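You operate a simulated robot arm through the tools that you are given. There is no shell and no other tool.

The job below is to be done with a simulated robot arm. You get a single attempt, and the scene is never put back.

Task
Press the orange magnet shut and put it in the green tray.
Fine: set the press dial to the size printed on it, so that it gets no dents; leave the slide out and the other magnets alone.

Only the result counts: the job must be done as asked and must still hold three seconds after the hand-in. Knocking over, shifting, dropping, spilling or breaking anything else fails it.

Robot
A 7-joint arm with a fingered hand, fixed in place. Base frame: the origin is on the floor under the middle of its stand, x ahead of it, y to its left, z up; the work surface is at about z = 0.784. Lengths are in m, angles in degrees, forces in N, time in s.
With the tool pointing down near the work surface it reaches from about 0.18 to 0.64 m from the base axis. Its first joint turns from -115.0 to 115.0 degrees. Payload 3.1 kg.
Tool frame: the origin (TCP) lies between the finger pads and is the grasp point; the fingertips stand 0.022 m ahead of it; z points along the fingers, y is the line along which they close. The gripper opens to 0.112 m; its body begins 0.06 m behind the TCP. The gripper is a hand of 3 fingers: y runs from the thumb to the fingers, the wrist lies at [0, 0, -0.218] in the tool frame, and closing takes about 1.5 s.
Orientation is that of the tool frame in the base frame, as [roll, pitch, yaw] about the fixed x, y, z axes, in that order (R = Rz(yaw) Ry(pitch) Rx(roll)). With the fingers straight down and closing along the base's y, the tool's x points along the base's -x, its y along +y and its z along -z.

Tools
- The arm moves only by the tool arm_command. Its argument "motion" is a list of rows, each a list of 2 entries, a list of its own where there are three numbers: the shift along the base's x, y, z in mm, then the turn, a rotation vector about the base's x, y, z in degrees. In form: [[[tx, ty, tz], [ax, ay, az]], ...]. A call has 1 to 20 rows; each row is the pose to reach, as a shift and turn from the pose commanded when the call began. "hand" is the finger opening in mm, from 0 to 112, set as the call begins (left out, the last holds). Rows are played at 5 a second. More than 0.05 m and 8.6 degrees between two rows, or a gripper value outside its range, and nothing of the call is played. Where a pose cannot be reached the arm comes as near as it can. A force on the tool above 40 N (or 10 N above the force at the start of the call, whichever is more), or a blocked arm, ends the call early, and 0.2 s more pass. The fingers move at their own pace (about 0.108 m/s each) and stop on an object; they squeeze with about 22 N. The grip force told is the motor's: it shows also when the fingers shut on nothing. Time passes only in rows, and 0.2 s behind the last, so rows that repeat a pose let the fingers close. The reply holds the time, the measured pose of the TCP, the force on the tool along the base axes, the opening and the grip force, in the units named above and with some noise, with the torque about the TCP (base axes, N m) and any sound that the robot's microphone picked up, and new pictures: "pictures" is both (left out), scene, wrist or none.
- Cameras (640 x 400 px; columns grow to the right, rows downward): "scene" is fixed at [0.0495, 0.6497, 1.3466]; the picture's right is [-0.74, -0.67, 0.00], its down [-0.29, 0.32, -0.90] and it looks along [0.60, -0.67, -0.44] (base axes); focal length 359 px, centre (320, 200). "wrist" rides on the gripper at [0.066, 0.003, -0.08] in the tool frame; the picture's right is [-0.05, 1.00, 0.00], its down [-0.77, -0.04, -0.64] and it looks along [-0.64, -0.03, 0.77] (tool axes); focal length 275 px, centre (320, 200). There is no depth. A picture from a camera that has moved, and an enlarged one, comes with that camera's place and axes in the base frame and with its lens.
- slide_trunk(by): slides the trunk up (or, below 0, down) by that many m; the arm rides with it, the base frame stays. It gives what a move gives, with no picture.
- curl_fingers(finger1, finger2, thumb_bend): sets how far each is bent, from 0 (flat) to 1 (curled in); at 0.3 the hand is open as for a grip, at 0.7 the pads meet at the TCP. One left out holds its place. A second passes; each finger stops where it meets its share of the squeeze, and holds until it gets a number again. A gripper value or a shape takes the hand back. It gives what a move gives, with no picture; readings hold the bend of each and the force on the fingers (four entries, about 0 where the hand has none), thumb and palm.
- set_grasp(shape): the hand has 3 fingers and takes this shape, open, in about a second: jaw (thumb against the fingers, like two jaws); tri (thumb and two fingers); tip (a fingertip pinch); poke (one finger out to press); point (the index stretched); flat (the hand flat); cup (the hand cupped); fist (a fist). The gripper value then closes the fingers along that shape, each until it touches; the sizes above hold for jaw. It gives what a move gives, with no picture.
- enlarge(camera, box): a new picture of the part [left, top, right, bottom] of that camera's present view, enlarged. No time passes.
- close_job(): hands the job in; it is judged then, once.

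Nothing tells you positions but the pictures and the camera data. Unless the task says otherwise, let go and move clear before handing in.

The tools are called after ">>>" as a command line: name --argument value ..., lists and objects as JSON in quotes. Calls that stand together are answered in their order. arm_command: Moves the arm, as the interface text tells. Its arguments: {"type":"object","properties":{"motion":{"type":"array","items":{"type":"array"}},"hand":{"type":"number"},"pictures":{"type":"string","enum":["both","scene","wrist","none"]}},"required":["motion"]} The other tools are called the same way: slide_trunk (by) moves the trunk up or down; set_grasp (shape) gives the hand a shape; curl_fingers (finger1, finger2, thumb_bend) moves the fingers one by one; enlarge (camera, box) takes an enlarged picture of a part of a camera's view; close_job () hands the job in.

At the start:

```text
time_s: 0.0
position: [0.4995, -0.0663, 1.0923]
ee_rot: [179.9, -0.1, -180.0]
wrist_force: [0.2, -0.6, 0.3]
ft_torque: [0.02, -0.01, 0.0]
gripper_width: 0.1117
grip_force: 0.0
shape: jaw
bend: [0.3, 0.3, 0.3]
finger forces: [0.1, 0.0, 0.1, 0.0, 0.1, 0.0]
trunk travel left (down, up): [-0.775, 0.215]
```

scene: 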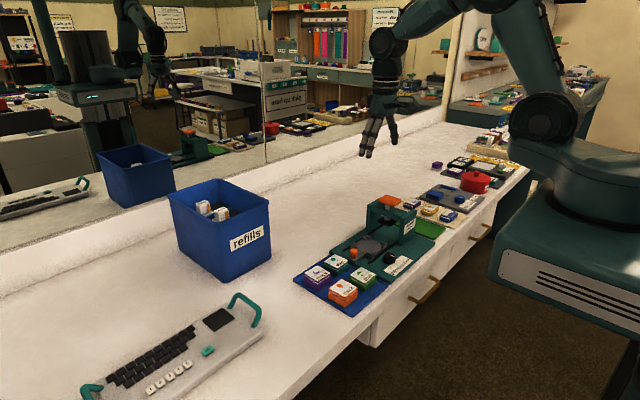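
wrist: 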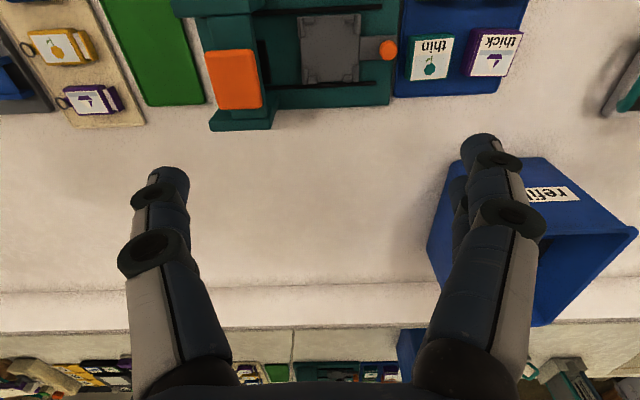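

I see a work bench with a green press (orange lever pad, slide out with an orange knob), a blue mat with four magnets (two green/purple, orange nearest), and a green tray beyond the press. First I enlarge the views to read the labels and dial.

>>> enlarge --camera "scene" --box '[280, 180, 460, 320]'

>>> enlarge --camera "scene" --box '[380, 120, 540, 250]'

>>> enlarge --camera "wrist" --box '[100, 0, 540, 140]'

>>> enlarge --camera "scene" --box '[290, 230, 410, 315]'

```text
2.86 times, centred on (370, 250) of scene
camera zoom: at [0.0495, 0.6497, 1.3466], right [-0.74, -0.67, 0.0], down [-0.29, 0.32, -0.9], along [0.6, -0.67, -0.44], focal length 1025 px, centre (177, 57)
```

zoom: 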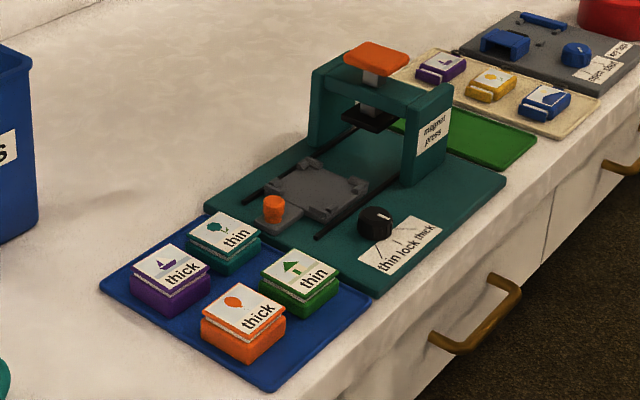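

```text
3.08 times, centred on (460, 185) of scene
camera zoom: at [0.0495, 0.6497, 1.3466], right [-0.74, -0.67, 0.0], down [-0.29, 0.32, -0.9], along [0.6, -0.67, -0.44], focal length 1104 px, centre (-111, 246)
```

zoom: 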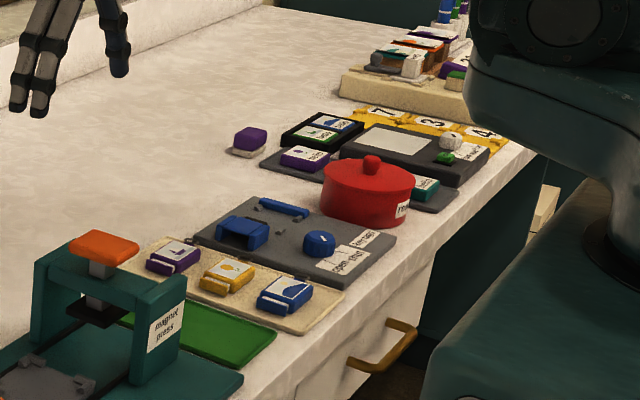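

```text
1.45 times, centred on (320, 70) of wrist
camera zoom: at [0.435, -0.0635, 1.1733], right [0.05, 1.0, 0.0], down [0.77, -0.04, 0.64], along [0.64, -0.03, -0.77], focal length 400 px, centre (320, 389)
```

zoom: 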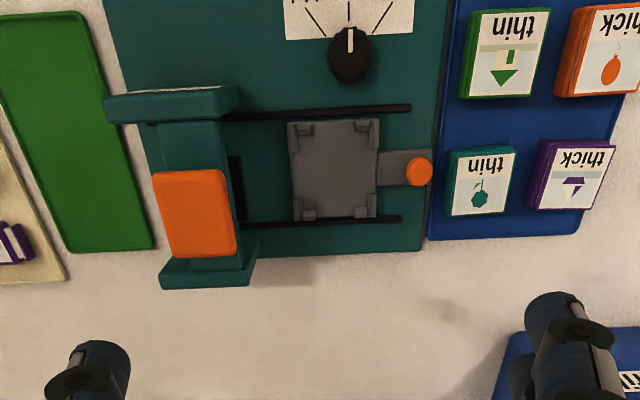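

```text
4.71 times, centred on (350, 272) of scene
camera zoom: at [0.0495, 0.6497, 1.3466], right [-0.74, -0.67, 0.0], down [-0.29, 0.32, -0.9], along [0.6, -0.67, -0.44], focal length 1689 px, centre (179, -141)
```

zoom: 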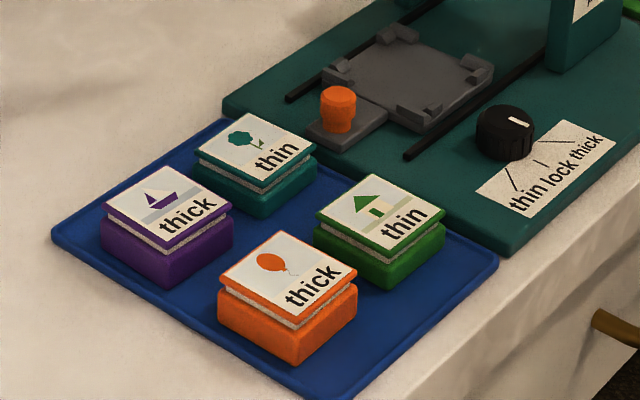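

The dial currently points at "lock", and the orange magnet says "thick", so the dial must go to thick (the -y side). I take the magnets to be near x 0.44–0.52, y 0.06–0.13, the slide nest near (0.51, -0.05) and the press pad near (0.51, -0.15). Next I move the wrist camera over the magnets for a closer look.

>>> arm_command --motion '[[[-15, 28, -15], [0, 0, 0]], [[-30, 56, -30], [0, 0, 0]], [[-45, 84, -45], [0, 0, 0]], [[-60, 112, -60], [0, 0, 0]], [[-75, 140, -75], [0, 0, 0]], [[-90, 166, -92], [0, 0, 0]], [[-90, 166, -92], [0, 0, 0]]]'

```text
time_s: 1.6
position: [0.4101, 0.099, 0.9991]
ee_rot: [180.0, 0.0, 180.0]
wrist_force: [0.6, 0.1, -0.1]
ft_torque: [-0.02, 0.04, 0.0]
gripper_width: 0.1119
grip_force: 0.1
shape: jaw
bend: [0.3, 0.3, 0.3]
finger forces: [0.0, 0.0, 0.0, 0.0, 0.1, 0.1]
trunk travel left (down, up): [-0.775, 0.215]
camera wrist: at [0.3443, 0.102, 1.0814], right [0.05, 1.0, 0.0], down [0.77, -0.04, 0.64], along [0.64, -0.03, -0.77], focal length 275 px, centre (320, 200)
```

scene: 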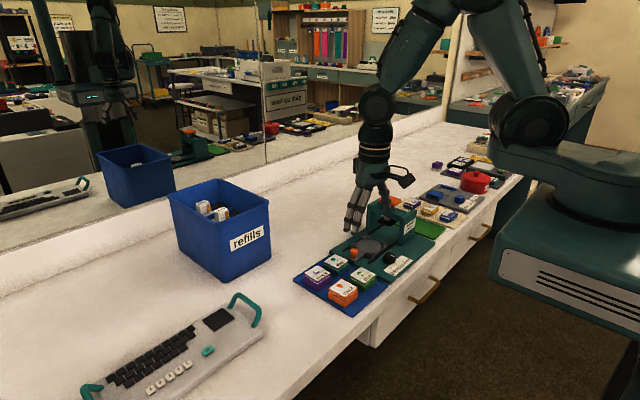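
wrist: 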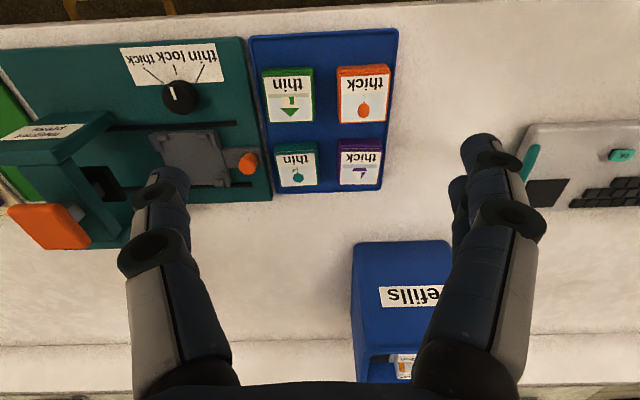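

>>> enlarge --camera "wrist" --box '[240, 20, 410, 200]'

>>> enlarge --camera "wrist" --box '[0, 20, 290, 260]'

```text
2.22 times, centred on (325, 110) of wrist
camera zoom: at [0.3443, 0.102, 1.0814], right [0.05, 1.0, 0.0], down [0.77, -0.04, 0.64], along [0.64, -0.03, -0.77], focal length 612 px, centre (309, 400)
```

zoom: 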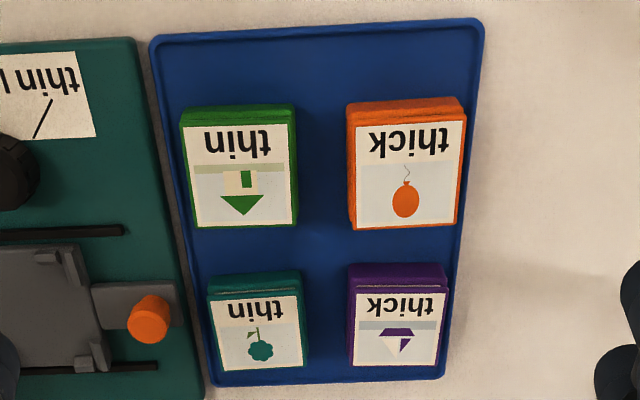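

```text
1.67 times, centred on (145, 140) of wrist
camera zoom: at [0.3443, 0.102, 1.0814], right [0.05, 1.0, 0.0], down [0.77, -0.04, 0.64], along [0.64, -0.03, -0.77], focal length 459 px, centre (612, 300)
```

zoom: 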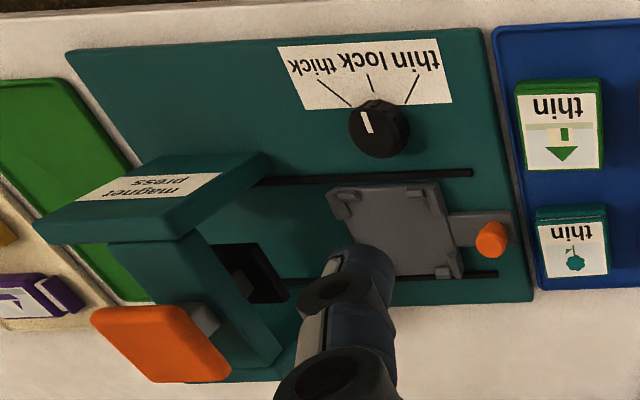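

The orange magnet measures about 46 mm square, centred near (0.439, 0.140) with its top near z 0.818; the gap to the green one is about 25 mm. Next I look closely at the dial and the slide nest.

>>> arm_command --motion '[[[0, -30, -8], [0, 0, 0]], [[-2, -60, -16], [0, 0, 0]], [[-4, -90, -24], [0, 0, 0]], [[-7, -115, -34], [0, 0, 0]], [[-10, -140, -44], [0, 0, 0]], [[-10, -140, -44], [0, 0, 0]]]' --pictures "wrist"

>>> enlarge --camera "wrist" --box '[190, 40, 450, 260]'

```text
time_s: 3.0
position: [0.4006, -0.0391, 0.9563]
ee_rot: [180.0, 0.1, -180.0]
wrist_force: [0.2, 0.7, -0.2]
ft_torque: [0.0, 0.03, 0.01]
gripper_width: 0.1119
grip_force: 0.0
shape: jaw
bend: [0.3, 0.3, 0.3]
finger forces: [0.0, 0.0, 0.1, 0.1, 0.0, 0.0]
trunk travel left (down, up): [-0.775, 0.215]
camera wrist: at [0.3347, -0.0368, 1.0376], right [0.05, 1.0, 0.0], down [0.77, -0.04, 0.64], along [0.64, -0.03, -0.77], focal length 275 px, centre (320, 200)
```

wrist: 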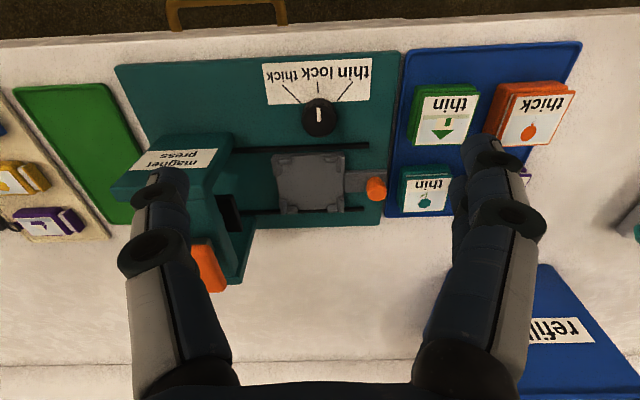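

```text
1.82 times, centred on (320, 150) of wrist
camera zoom: at [0.3347, -0.0368, 1.0376], right [0.05, 1.0, 0.0], down [0.77, -0.04, 0.64], along [0.64, -0.03, -0.77], focal length 500 px, centre (320, 291)
```

zoom: 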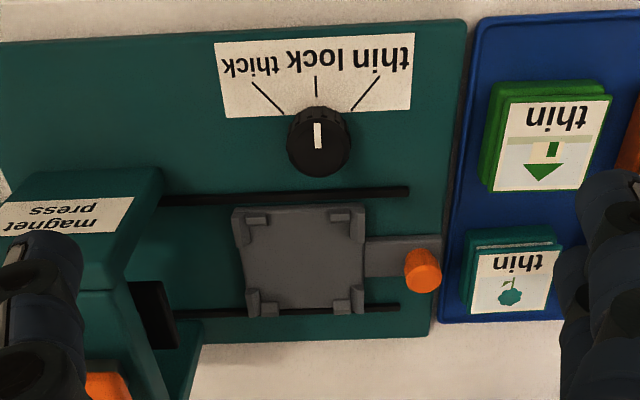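

The dial points at "lock" with thick on the -y side. I enlarge further to measure the dial and nest.

>>> enlarge --camera "wrist" --box '[255, 50, 385, 150]'

>>> enlarge --camera "wrist" --box '[255, 130, 400, 230]'

>>> enlarge --camera "scene" --box '[330, 180, 450, 290]'

```text
4.00 times, centred on (320, 100) of wrist
camera zoom: at [0.3347, -0.0368, 1.0376], right [0.05, 1.0, 0.0], down [0.77, -0.04, 0.64], along [0.64, -0.03, -0.77], focal length 1101 px, centre (320, 600)
```

zoom: 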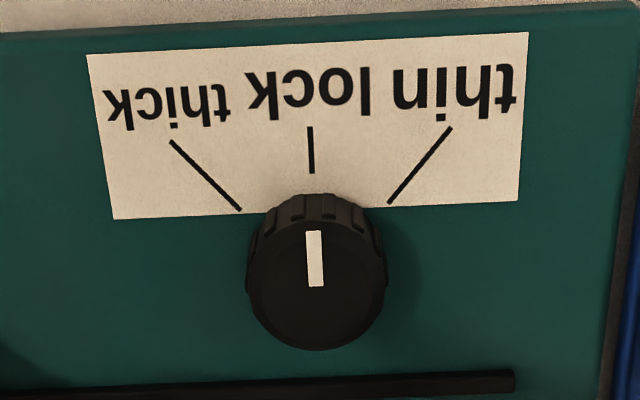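

```text
4.00 times, centred on (328, 180) of wrist
camera zoom: at [0.3347, -0.0368, 1.0376], right [0.05, 1.0, 0.0], down [0.77, -0.04, 0.64], along [0.64, -0.03, -0.77], focal length 1101 px, centre (290, 280)
```

zoom: 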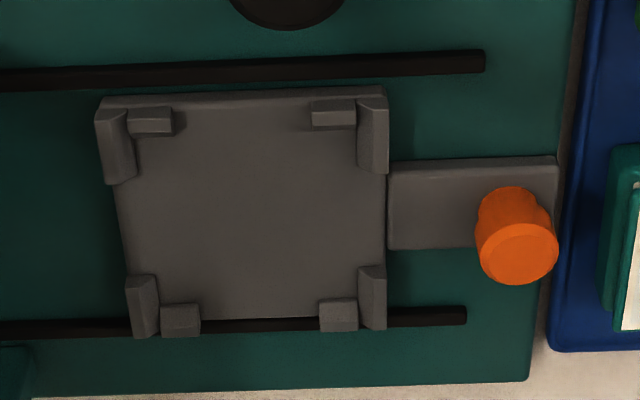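

```text
3.64 times, centred on (390, 235) of scene
camera zoom: at [0.0495, 0.6497, 1.3466], right [-0.74, -0.67, 0.0], down [-0.29, 0.32, -0.9], along [0.6, -0.67, -0.44], focal length 1305 px, centre (66, 73)
```

zoom: 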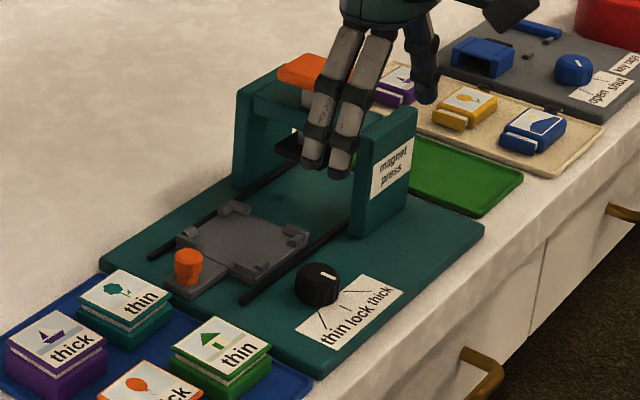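

The dial centre is near (0.434, -0.042), about 29 mm across, with its top near z 0.813; thick is about +41° about z from lock. I narrow the fingers and go down over the dial, checking partway.

>>> arm_command --motion '[[[15, -1, -20], [0, 0, 0]], [[33, -3, -50], [0, 0, 0]], [[33, -3, -85], [0, 0, 0]], [[33, -3, -85], [0, 0, 0]], [[33, -3, -85], [0, 0, 0]]]' --hand 62

```text
time_s: 4.2
position: [0.4338, -0.0419, 0.8718]
ee_rot: [180.0, 0.0, -179.9]
wrist_force: [0.8, 0.7, 0.3]
ft_torque: [-0.01, -0.03, -0.02]
gripper_width: 0.0627
grip_force: 0.1
shape: jaw
bend: [0.72, 0.72, 0.7]
finger forces: [0.0, 0.0, 0.1, 0.0, 0.0, 0.0]
trunk travel left (down, up): [-0.775, 0.215]
camera wrist: at [0.3681, -0.04, 0.9525], right [0.05, 1.0, 0.0], down [0.77, -0.04, 0.64], along [0.64, -0.03, -0.77], focal length 275 px, centre (320, 200)
```

scene: 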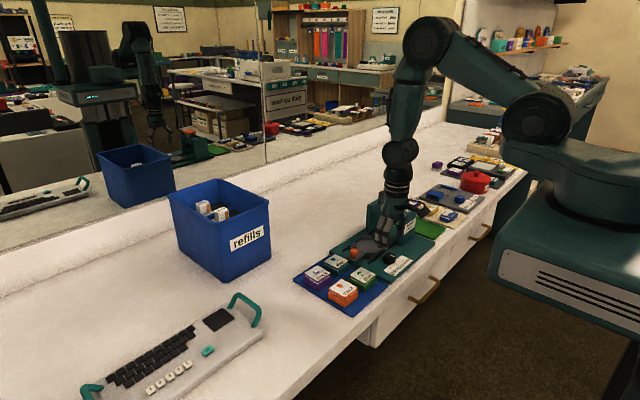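
wrist: 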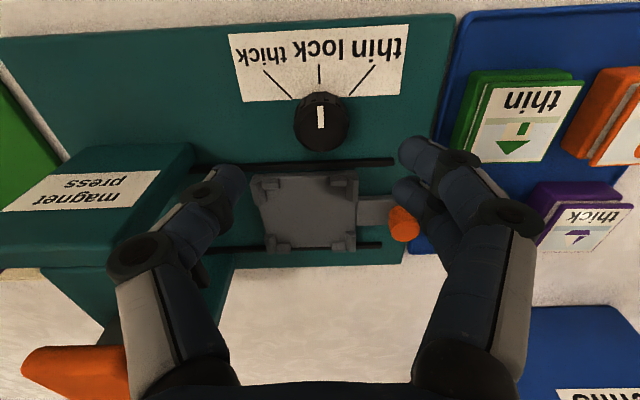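

The fingers straddle the dial at the right place; the thumb joint would pass close to the arch, so I narrow the opening, turn the hand +10° and then descend slowly to TCP z ≈ 0.822.

>>> arm_command --motion '[[[0, 0, 0], [0, 0, 5]], [[0, 0, 0], [0, 0, 10]], [[0, 0, -10], [0, 0, 10]], [[0, 0, -20], [0, 0, 10]], [[0, 0, -30], [0, 0, 10]], [[0, 0, -40], [0, 0, 10]], [[0, 0, -46], [0, 0, 10]], [[0, 0, -50], [0, 0, 10]], [[0, 0, -50], [0, 0, 10]]]' --hand 48

```text
time_s: 6.2
position: [0.4324, -0.0449, 0.8204]
ee_rot: [180.0, 0.0, -170.0]
wrist_force: [-0.1, 0.7, -0.4]
ft_torque: [0.03, -0.02, -0.01]
gripper_width: 0.0486
grip_force: 0.0
shape: jaw
bend: [0.73, 0.73, 0.7]
finger forces: [0.0, 0.0, 0.1, 0.1, 0.1, 0.0]
trunk travel left (down, up): [-0.775, 0.215]
camera wrist: at [0.368, -0.0529, 0.9017], right [-0.13, 0.99, 0.0], down [0.77, 0.1, 0.64], along [0.63, 0.08, -0.77], focal length 275 px, centre (320, 200)
```

scene: 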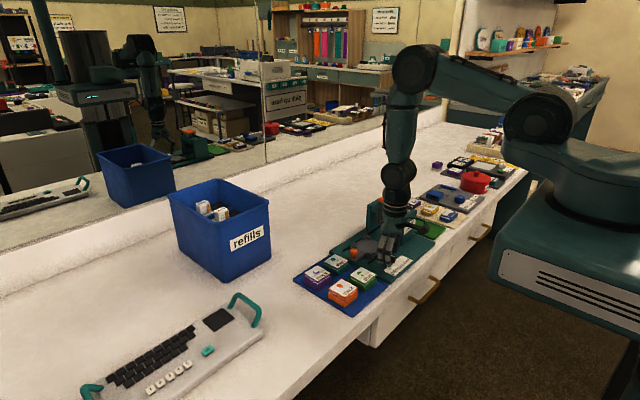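
wrist: 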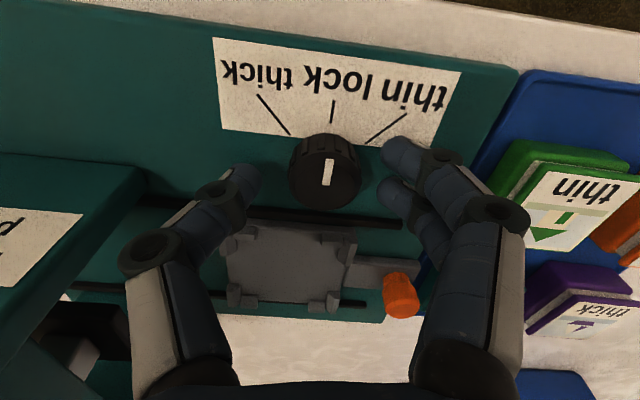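

The dial now sits between the thumb and two fingers within about 2 mm. I close the fingers on it.

>>> arm_command --motion '[[[0, 1, 0], [0, 0, 0]], [[0, 1, 0], [0, 0, 0]], [[0, 1, 0], [0, 0, 0]], [[0, 1, 0], [0, 0, 0]], [[0, 1, 0], [0, 0, 0]], [[0, 1, 0], [0, 0, 0]]]' --hand 15

>>> enlarge --camera "wrist" --box '[200, 50, 460, 250]'

```text
time_s: 7.6
position: [0.4325, -0.0421, 0.8215]
ee_rot: [180.0, -0.1, -170.1]
wrist_force: [-1.7, -1.6, -2.8]
ft_torque: [-0.02, 0.0, 0.02]
gripper_width: 0.0201
grip_force: 22.2
shape: jaw
bend: [0.73, 0.73, 0.7]
finger forces: [9.9, 10.2, 0.1, 0.1, 20.7, 0.0]
trunk travel left (down, up): [-0.775, 0.215]
camera wrist: at [0.3679, -0.0518, 0.9021], right [-0.13, 0.99, 0.0], down [0.77, 0.1, 0.64], along [0.63, 0.08, -0.77], focal length 275 px, centre (320, 200)
```

scene: 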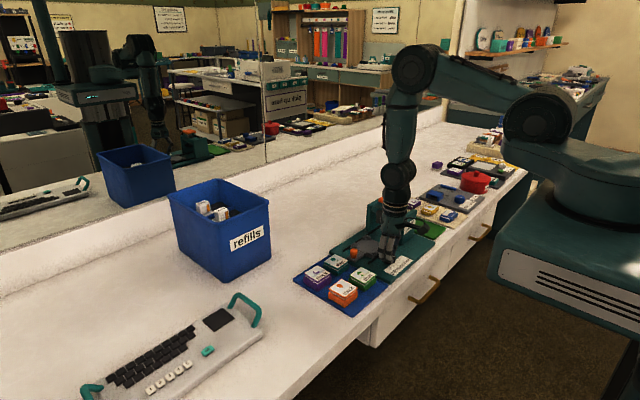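
wrist: 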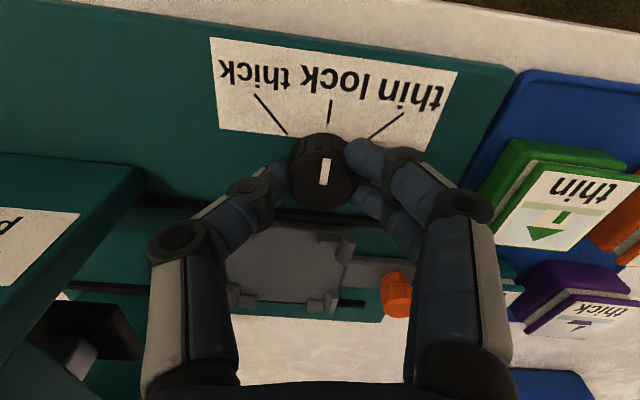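

```text
2.00 times, centred on (330, 150) of wrist
camera zoom: at [0.3679, -0.0518, 0.9021], right [-0.13, 0.99, 0.0], down [0.77, 0.1, 0.64], along [0.63, 0.08, -0.77], focal length 551 px, centre (300, 300)
```

zoom: 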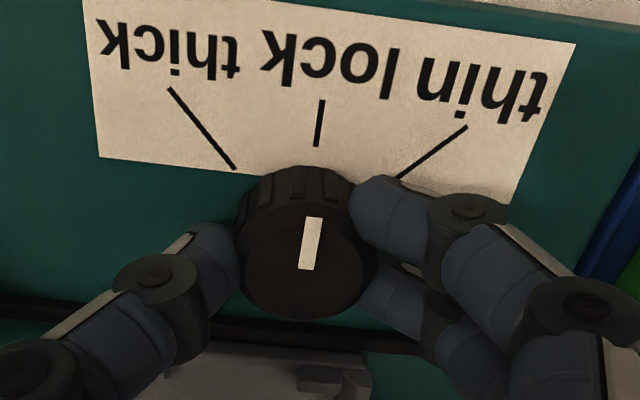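

The dial is held firmly between thumb and fingers. I turn it about +41° toward thick.

>>> arm_command --motion '[[[0, 0, 0], [0, 0, 5]], [[0, 0, 0], [0, 0, 10]], [[0, 0, 0], [0, 0, 15]], [[0, 0, 0], [0, 0, 20]], [[0, 0, 0], [0, 0, 25]], [[0, 0, 0], [0, 0, 30]], [[0, 0, 0], [0, 0, 35]], [[0, 0, 0], [0, 0, 41]], [[0, 0, 0], [0, 0, 41]]]'

>>> enlarge --camera "wrist" --box '[200, 50, 460, 250]'

```text
time_s: 9.6
position: [0.4343, -0.0453, 0.8208]
ee_rot: [179.9, 0.0, -129.0]
wrist_force: [-0.8, -2.9, -7.4]
ft_torque: [-0.04, 0.01, 0.01]
gripper_width: 0.0199
grip_force: 21.9
shape: jaw
bend: [0.73, 0.73, 0.7]
finger forces: [10.5, 10.1, 0.0, 0.0, 20.9, 0.1]
trunk travel left (down, up): [-0.775, 0.215]
camera wrist: at [0.3905, -0.0931, 0.9023], right [-0.75, 0.66, 0.0], down [0.51, 0.58, 0.64], along [0.42, 0.48, -0.77], focal length 275 px, centre (320, 200)
```

scene: 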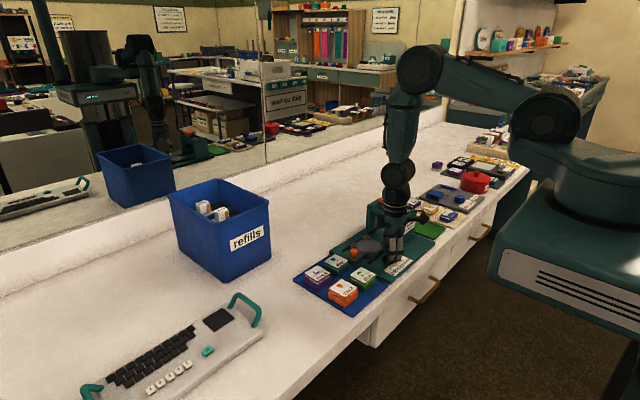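
wrist: 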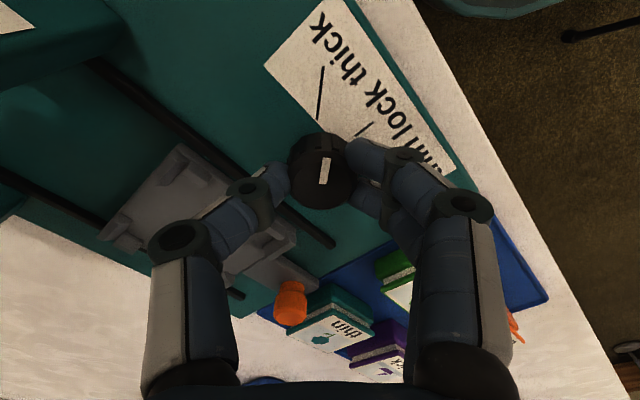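

```text
2.00 times, centred on (330, 150) of wrist
camera zoom: at [0.3905, -0.0931, 0.9023], right [-0.75, 0.66, 0.0], down [0.51, 0.58, 0.64], along [0.42, 0.48, -0.77], focal length 551 px, centre (300, 300)
```

zoom: 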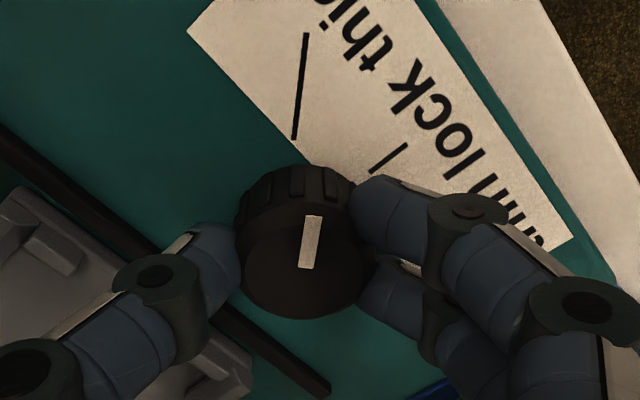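

The dial followed the hand and points about 40° from lock, nearly parallel with the thick mark. I nudge it 4° further to 45° and check for any stop.

>>> arm_command --motion '[[[0, 2, 0], [0, 0, 2]], [[0, 2, 0], [0, 0, 4]], [[0, 2, 0], [0, 0, 4]]]' --pictures "wrist"

>>> enlarge --camera "wrist" --box '[200, 50, 460, 250]'

```text
time_s: 10.4
position: [0.4341, -0.042, 0.8208]
ee_rot: [-180.0, 0.1, -125.1]
wrist_force: [0.1, -11.3, -0.2]
ft_torque: [-0.2, -0.01, 0.0]
gripper_width: 0.02
grip_force: 22.2
shape: jaw
bend: [0.73, 0.73, 0.7]
finger forces: [11.5, 8.9, 0.1, 0.0, 25.1, 0.0]
trunk travel left (down, up): [-0.775, 0.215]
camera wrist: at [0.3938, -0.0954, 0.9019], right [-0.79, 0.61, 0.0], down [0.47, 0.61, 0.64], along [0.39, 0.5, -0.77], focal length 275 px, centre (320, 200)
```

wrist: 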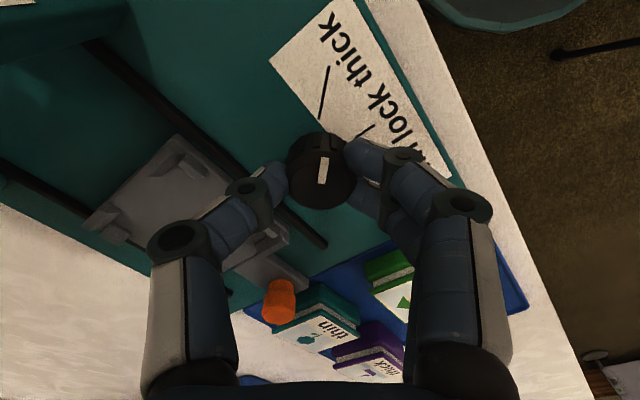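

```text
2.00 times, centred on (330, 150) of wrist
camera zoom: at [0.3938, -0.0954, 0.9019], right [-0.79, 0.61, 0.0], down [0.47, 0.61, 0.64], along [0.39, 0.5, -0.77], focal length 551 px, centre (300, 300)
```

zoom: 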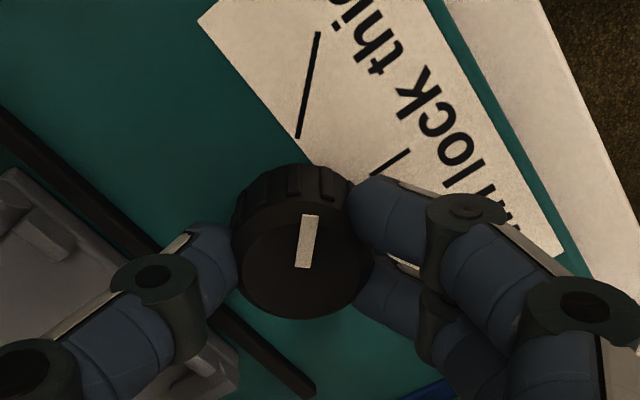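

The dial now points at about 45°, parallel with the thick line. I relieve the side load, let go slightly and lift straight up.

>>> arm_command --motion '[[[0, -2, 0], [0, 0, 0]], [[0, -2, 0], [0, 0, 0]]]' --pictures "none"

>>> arm_command --motion '[[[0, 0, 0], [0, 0, 0]], [[0, 0, 0], [0, 0, 0]], [[0, 0, 0], [0, 0, 0]], [[0, 0, 10], [0, 0, 0]], [[0, 0, 25], [0, 0, 0]], [[0, 0, 50], [0, 0, 0]], [[0, 0, 80], [0, 0, 0]], [[0, 0, 80], [0, 0, 0]]]' --hand 38

>>> enlarge --camera "wrist" --box '[220, 20, 420, 180]'

```text
time_s: 11.0
position: [0.435, -0.0431, 0.8211]
ee_rot: [-180.0, 0.0, -124.9]
wrist_force: [-1.1, -5.4, -0.2]
ft_torque: [-0.08, 0.01, -0.04]
gripper_width: 0.0199
grip_force: 22.1
shape: jaw
bend: [0.73, 0.73, 0.7]
finger forces: [11.5, 11.2, 0.0, 0.0, 23.0, 0.0]
trunk travel left (down, up): [-0.775, 0.215]
```

```text
time_s: 12.8
position: [0.4328, -0.0415, 0.8992]
ee_rot: [-179.9, -0.1, -125.0]
wrist_force: [0.0, 0.3, 0.2]
ft_torque: [0.01, 0.04, 0.0]
gripper_width: 0.0378
grip_force: 0.0
shape: jaw
bend: [0.74, 0.74, 0.7]
finger forces: [0.0, 0.1, 0.0, 0.0, 0.0, 0.0]
trunk travel left (down, up): [-0.775, 0.215]
camera wrist: at [0.3932, -0.0946, 0.9819], right [-0.79, 0.61, 0.0], down [0.47, 0.61, 0.63], along [0.39, 0.5, -0.77], focal length 275 px, centre (320, 200)
```

scene: 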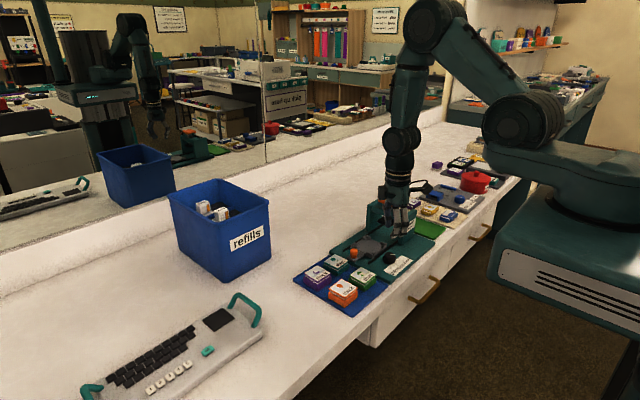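
wrist: 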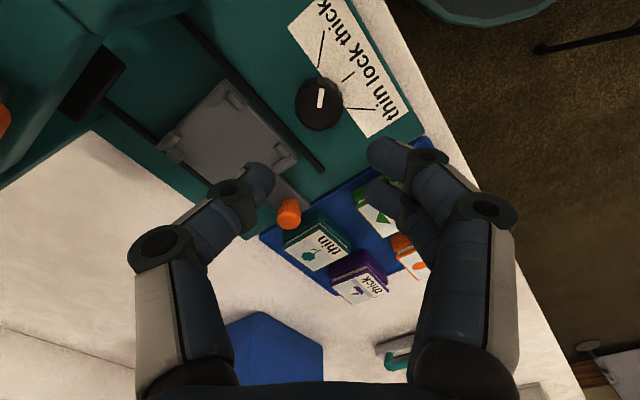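

```text
2.50 times, centred on (320, 100) of wrist
camera zoom: at [0.3932, -0.0946, 0.9819], right [-0.79, 0.61, 0.0], down [0.47, 0.61, 0.63], along [0.39, 0.5, -0.77], focal length 688 px, centre (320, 450)
```

zoom: 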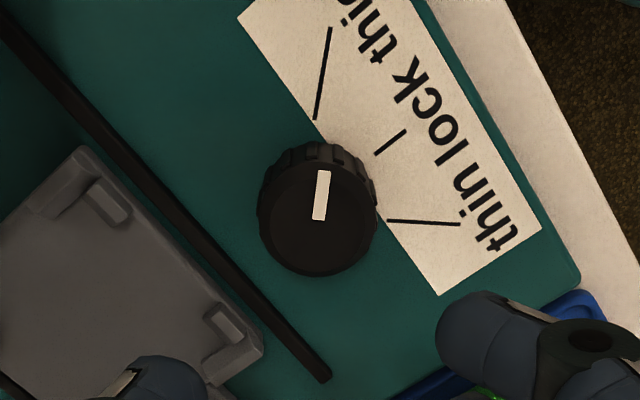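

The dial reads thick (about 45–47°). Now I lift, swing the hand back and turn it side-on to the scene camera so I can see the finger profile before reaching between the magnets.

>>> arm_command --motion '[[[0, 10, 30], [0, 0, -7]], [[0, 30, 60], [0, 0, -14]], [[0, 55, 70], [0, 0, -21]], [[-5, 80, 70], [0, 0, -28]], [[-10, 105, 70], [0, 0, -35]], [[-15, 130, 70], [0, 0, -42]], [[-15, 150, 70], [0, 0, -49]], [[-15, 160, 70], [0, 0, -55]], [[-15, 160, 70], [0, 0, -63]], [[-15, 160, 70], [0, 0, -71]], [[-15, 160, 70], [0, 0, -79]], [[-15, 160, 70], [0, 0, -87]], [[-15, 160, 70], [0, 0, -95]], [[-15, 160, 70], [0, 0, -103]], [[-15, 160, 70], [0, 0, -103]]]' --hand 54 --pictures "both"

>>> enlarge --camera "scene" --box '[270, 130, 430, 300]'

```text
time_s: 16.0
position: [0.4195, 0.1178, 0.9701]
ee_rot: [180.0, -0.1, 131.9]
wrist_force: [1.0, 0.4, -0.5]
ft_torque: [0.0, -0.02, 0.0]
gripper_width: 0.0534
grip_force: 0.1
shape: jaw
bend: [0.73, 0.73, 0.7]
finger forces: [0.0, 0.0, 0.0, 0.0, 0.1, 0.0]
trunk travel left (down, up): [-0.775, 0.215]
camera wrist: at [0.3773, 0.1692, 1.0525], right [0.78, 0.63, 0.0], down [0.49, -0.6, 0.64], along [0.4, -0.49, -0.77], focal length 275 px, centre (320, 200)
```

scene: 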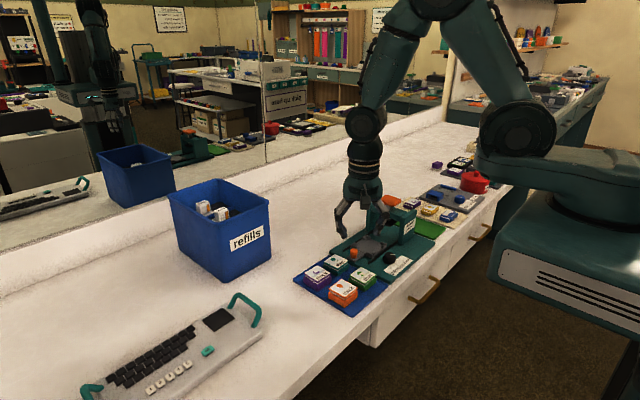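
wrist: 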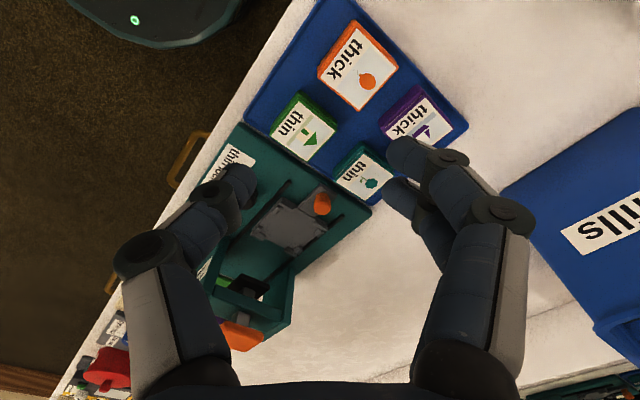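

```text
2.35 times, centred on (350, 215) of scene
camera zoom: at [0.0495, 0.6497, 1.3466], right [-0.74, -0.67, 0.0], down [-0.29, 0.32, -0.9], along [0.6, -0.67, -0.44], focal length 844 px, centre (249, 165)
```

zoom: 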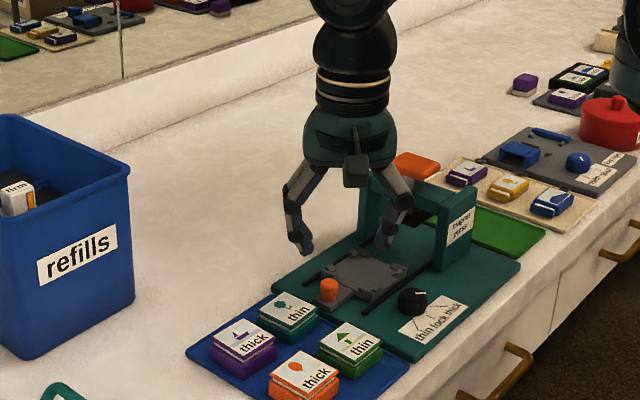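

>>> enlarge --camera "scene" --box '[325, 165, 395, 210]'

```text
8.89 times, centred on (360, 188) of scene
camera zoom: at [0.0495, 0.6497, 1.3466], right [-0.74, -0.67, 0.0], down [-0.29, 0.32, -0.9], along [0.6, -0.67, -0.44], focal length 3190 px, centre (-36, 311)
```

zoom: 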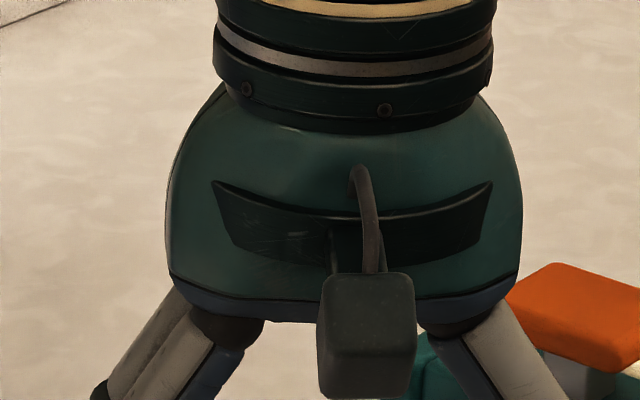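

>>> enlarge --camera "scene" --box '[325, 190, 405, 245]'

```text
7.27 times, centred on (365, 218) of scene
camera zoom: at [0.0495, 0.6497, 1.3466], right [-0.74, -0.67, 0.0], down [-0.29, 0.32, -0.9], along [0.6, -0.67, -0.44], focal length 2610 px, centre (-7, 73)
```

zoom: 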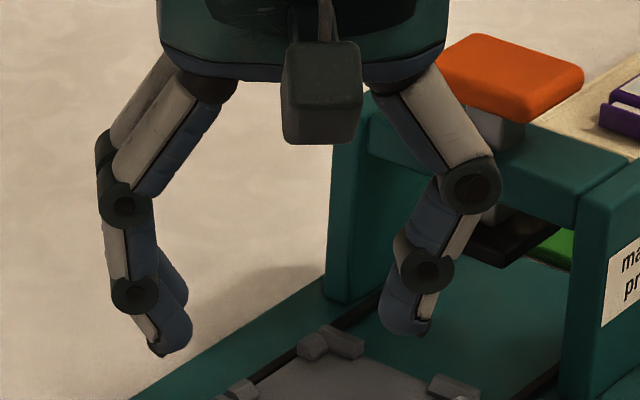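

Side-on, the fingertips are about 12 mm thick and lean inward ~25°, so gripping along x (28 mm gap to the purple one) with the tips about 10 mm above the mat fits best. I turn to yaw 90 and hover over the orange magnet to refine its position.

>>> arm_command --motion '[[[5, 6, -5], [0, 0, -7]], [[10, 12, -10], [0, 0, -14]], [[15, 18, -15], [0, 0, -21]], [[20, 22, -20], [0, 0, -28]], [[20, 22, -25], [0, 0, -35]], [[20, 22, -30], [0, 0, -42]], [[20, 22, -40], [0, 0, -42]], [[20, 22, -40], [0, 0, -42]]]' --hand 60

>>> enlarge --camera "wrist" --box '[200, 0, 460, 200]'

>>> enlarge --camera "scene" --box '[290, 200, 420, 310]'

```text
time_s: 17.8
position: [0.4385, 0.1394, 0.932]
ee_rot: [180.0, 0.1, 89.9]
wrist_force: [0.0, 1.3, 0.2]
ft_torque: [0.02, -0.01, 0.0]
gripper_width: 0.0595
grip_force: 0.0
shape: jaw
bend: [0.72, 0.72, 0.7]
finger forces: [0.0, 0.1, 0.1, 0.0, 0.0, 0.0]
trunk travel left (down, up): [-0.775, 0.215]
camera wrist: at [0.4423, 0.2054, 1.0119], right [1.0, -0.05, 0.0], down [-0.04, -0.77, 0.64], along [-0.03, -0.64, -0.77], focal length 275 px, centre (320, 200)
```

scene: 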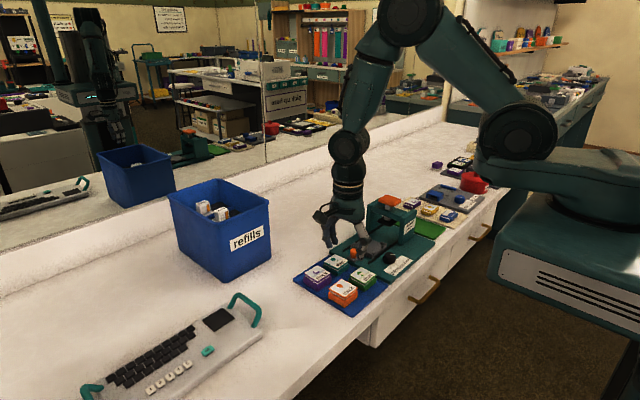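
wrist: 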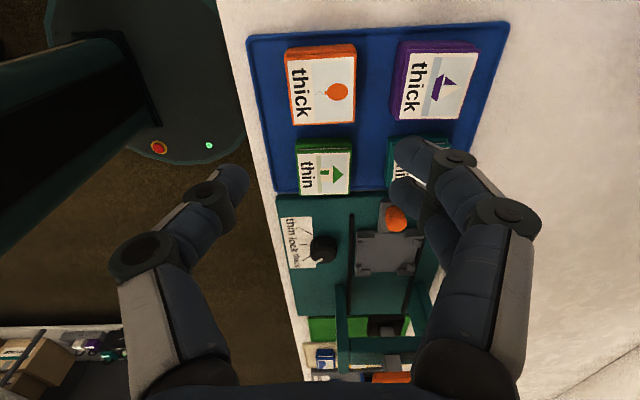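

```text
2.00 times, centred on (330, 100) of wrist
camera zoom: at [0.4423, 0.2054, 1.0119], right [1.0, -0.05, 0.0], down [-0.04, -0.77, 0.64], along [-0.03, -0.64, -0.77], focal length 551 px, centre (300, 400)
```

zoom: 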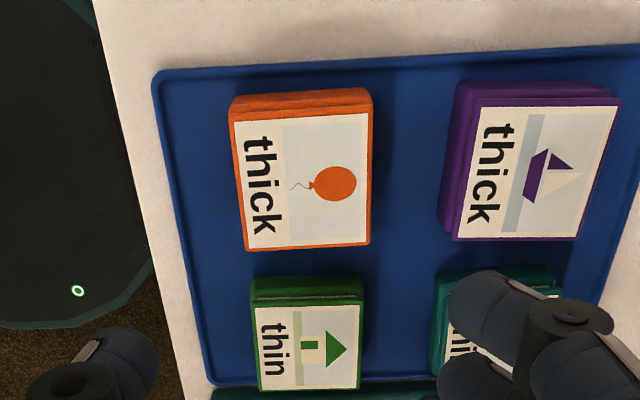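

```text
3.64 times, centred on (355, 255) of scene
camera zoom: at [0.0495, 0.6497, 1.3466], right [-0.74, -0.67, 0.0], down [-0.29, 0.32, -0.9], along [0.6, -0.67, -0.44], focal length 1305 px, centre (193, 0)
```

zoom: 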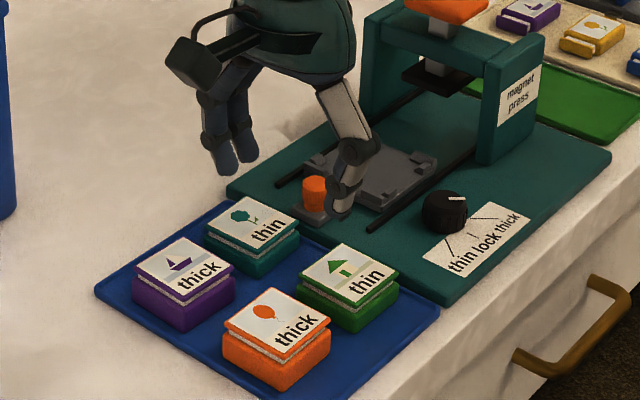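

The magnet is centred near (0.441, 0.141), spanning x 0.418–0.464, with a 30 mm gap to purple. I go down to just above the magnet tops and check the finger alignment.

>>> arm_command --motion '[[[1, 1, -20], [0, 0, 0]], [[2, 1, -45], [0, 0, 0]], [[2.5, 1, -70], [0, 0, 0]], [[2.5, 1, -80], [0, 0, 0]], [[2.5, 1, -82], [0, 0, 0]], [[2.5, 1, -82], [0, 0, 0]]]' --hand 53

>>> enlarge --camera "wrist" --box '[200, 50, 460, 250]'

>>> enlarge --camera "scene" --box '[290, 220, 400, 310]'

```text
time_s: 19.2
position: [0.4425, 0.1411, 0.8484]
ee_rot: [180.0, 0.0, 90.0]
wrist_force: [0.1, -0.1, 0.1]
ft_torque: [-0.03, -0.04, 0.02]
gripper_width: 0.0533
grip_force: 0.1
shape: jaw
bend: [0.73, 0.73, 0.7]
finger forces: [0.0, 0.0, 0.0, 0.0, 0.0, 0.0]
trunk travel left (down, up): [-0.775, 0.215]
camera wrist: at [0.4453, 0.2066, 0.9296], right [1.0, -0.05, 0.0], down [-0.04, -0.77, 0.64], along [-0.03, -0.64, -0.77], focal length 275 px, centre (320, 200)
```

scene: 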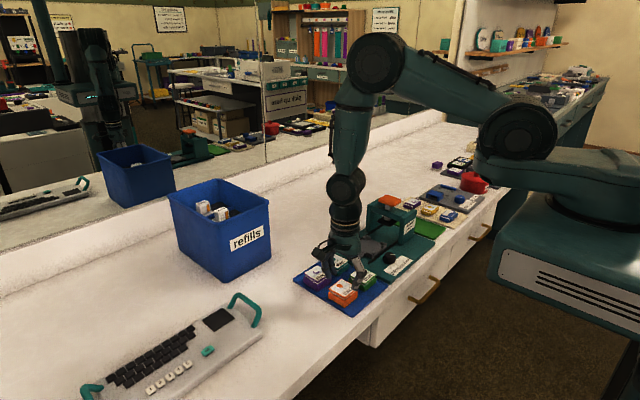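
wrist: 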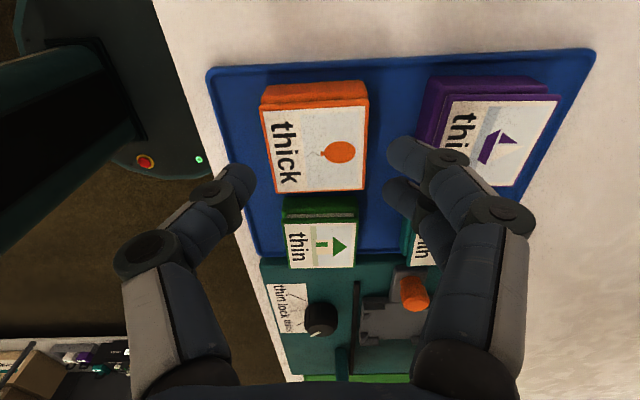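

```text
2.00 times, centred on (330, 150) of wrist
camera zoom: at [0.4453, 0.2066, 0.9296], right [1.0, -0.05, 0.0], down [-0.04, -0.77, 0.64], along [-0.03, -0.64, -0.77], focal length 551 px, centre (300, 300)
```

zoom: 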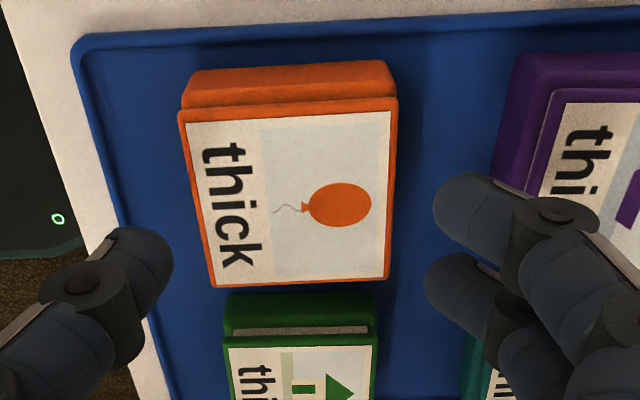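

```text
4.44 times, centred on (345, 265) of scene
camera zoom: at [0.0495, 0.6497, 1.3466], right [-0.74, -0.67, 0.0], down [-0.29, 0.32, -0.9], along [0.6, -0.67, -0.44], focal length 1595 px, centre (209, -89)
```

zoom: 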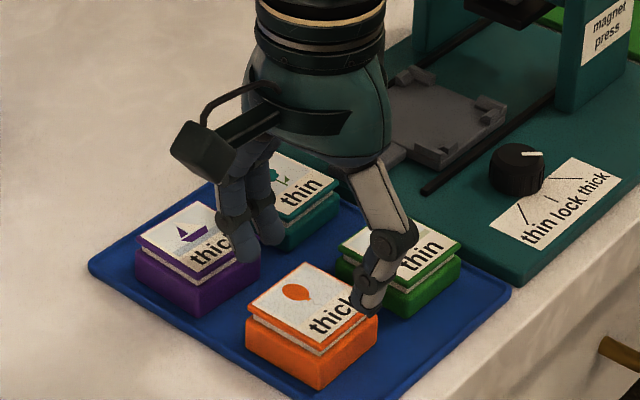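

The magnet is within 2 mm of the hand centre and the fingers line up with the gaps. I shift slightly and go down to TCP z ≈ 0.820 slowly.

>>> arm_command --motion '[[[-1, 2, -3], [0, 0, 0]], [[-1, 2, -8], [0, 0, 0]], [[-1, 2, -13], [0, 0, 0]], [[-1, 2, -18], [0, 0, 0]], [[-1, 2, -22], [0, 0, 0]], [[-1, 2, -26], [0, 0, 0]], [[-1, 2, -29], [0, 0, 0]], [[-1, 2, -29], [0, 0, 0]]]'

>>> enlarge --camera "wrist" --box '[200, 80, 460, 280]'

>>> enlarge --camera "scene" --box '[290, 220, 400, 310]'

```text
time_s: 21.0
position: [0.4404, 0.1432, 0.8191]
ee_rot: [179.9, 0.0, 90.1]
wrist_force: [0.3, -0.1, 0.5]
ft_torque: [-0.02, -0.02, 0.02]
gripper_width: 0.0539
grip_force: 0.1
shape: jaw
bend: [0.73, 0.73, 0.7]
finger forces: [0.1, 0.0, 0.1, 0.0, 0.0, 0.1]
trunk travel left (down, up): [-0.775, 0.215]
camera wrist: at [0.4441, 0.2092, 0.901], right [1.0, -0.05, 0.0], down [-0.04, -0.77, 0.64], along [-0.03, -0.64, -0.77], focal length 275 px, centre (320, 200)
```

scene: 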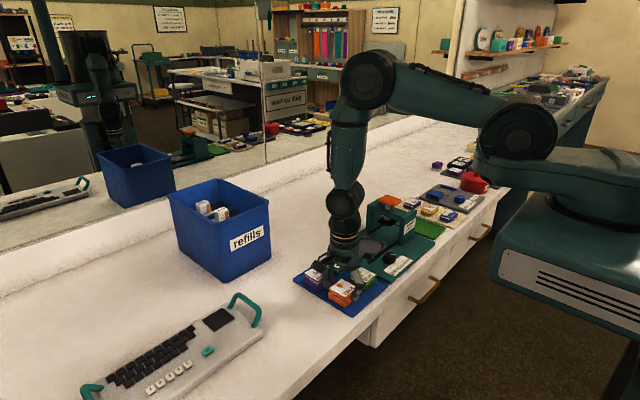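
wrist: 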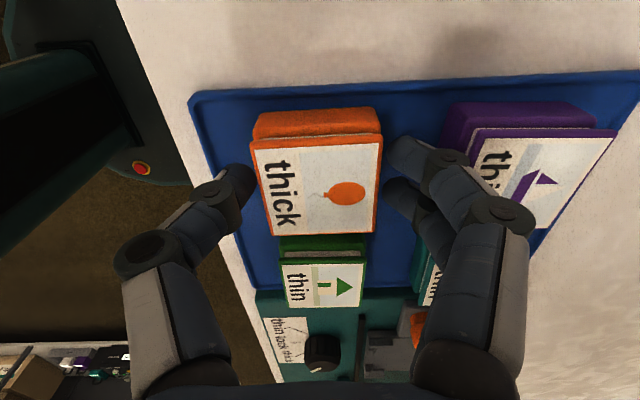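

```text
2.00 times, centred on (330, 180) of wrist
camera zoom: at [0.4441, 0.2092, 0.901], right [1.0, -0.05, 0.0], down [-0.04, -0.77, 0.64], along [-0.03, -0.64, -0.77], focal length 551 px, centre (300, 240)
```

zoom: 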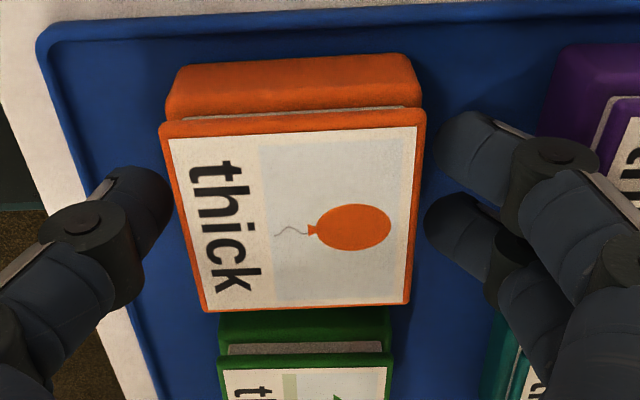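

```text
4.44 times, centred on (345, 265) of scene
camera zoom: at [0.0495, 0.6497, 1.3466], right [-0.74, -0.67, 0.0], down [-0.29, 0.32, -0.9], along [0.6, -0.67, -0.44], focal length 1595 px, centre (209, -89)
```

zoom: 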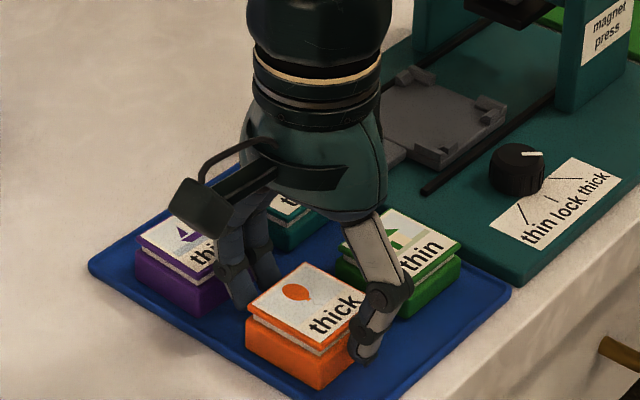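

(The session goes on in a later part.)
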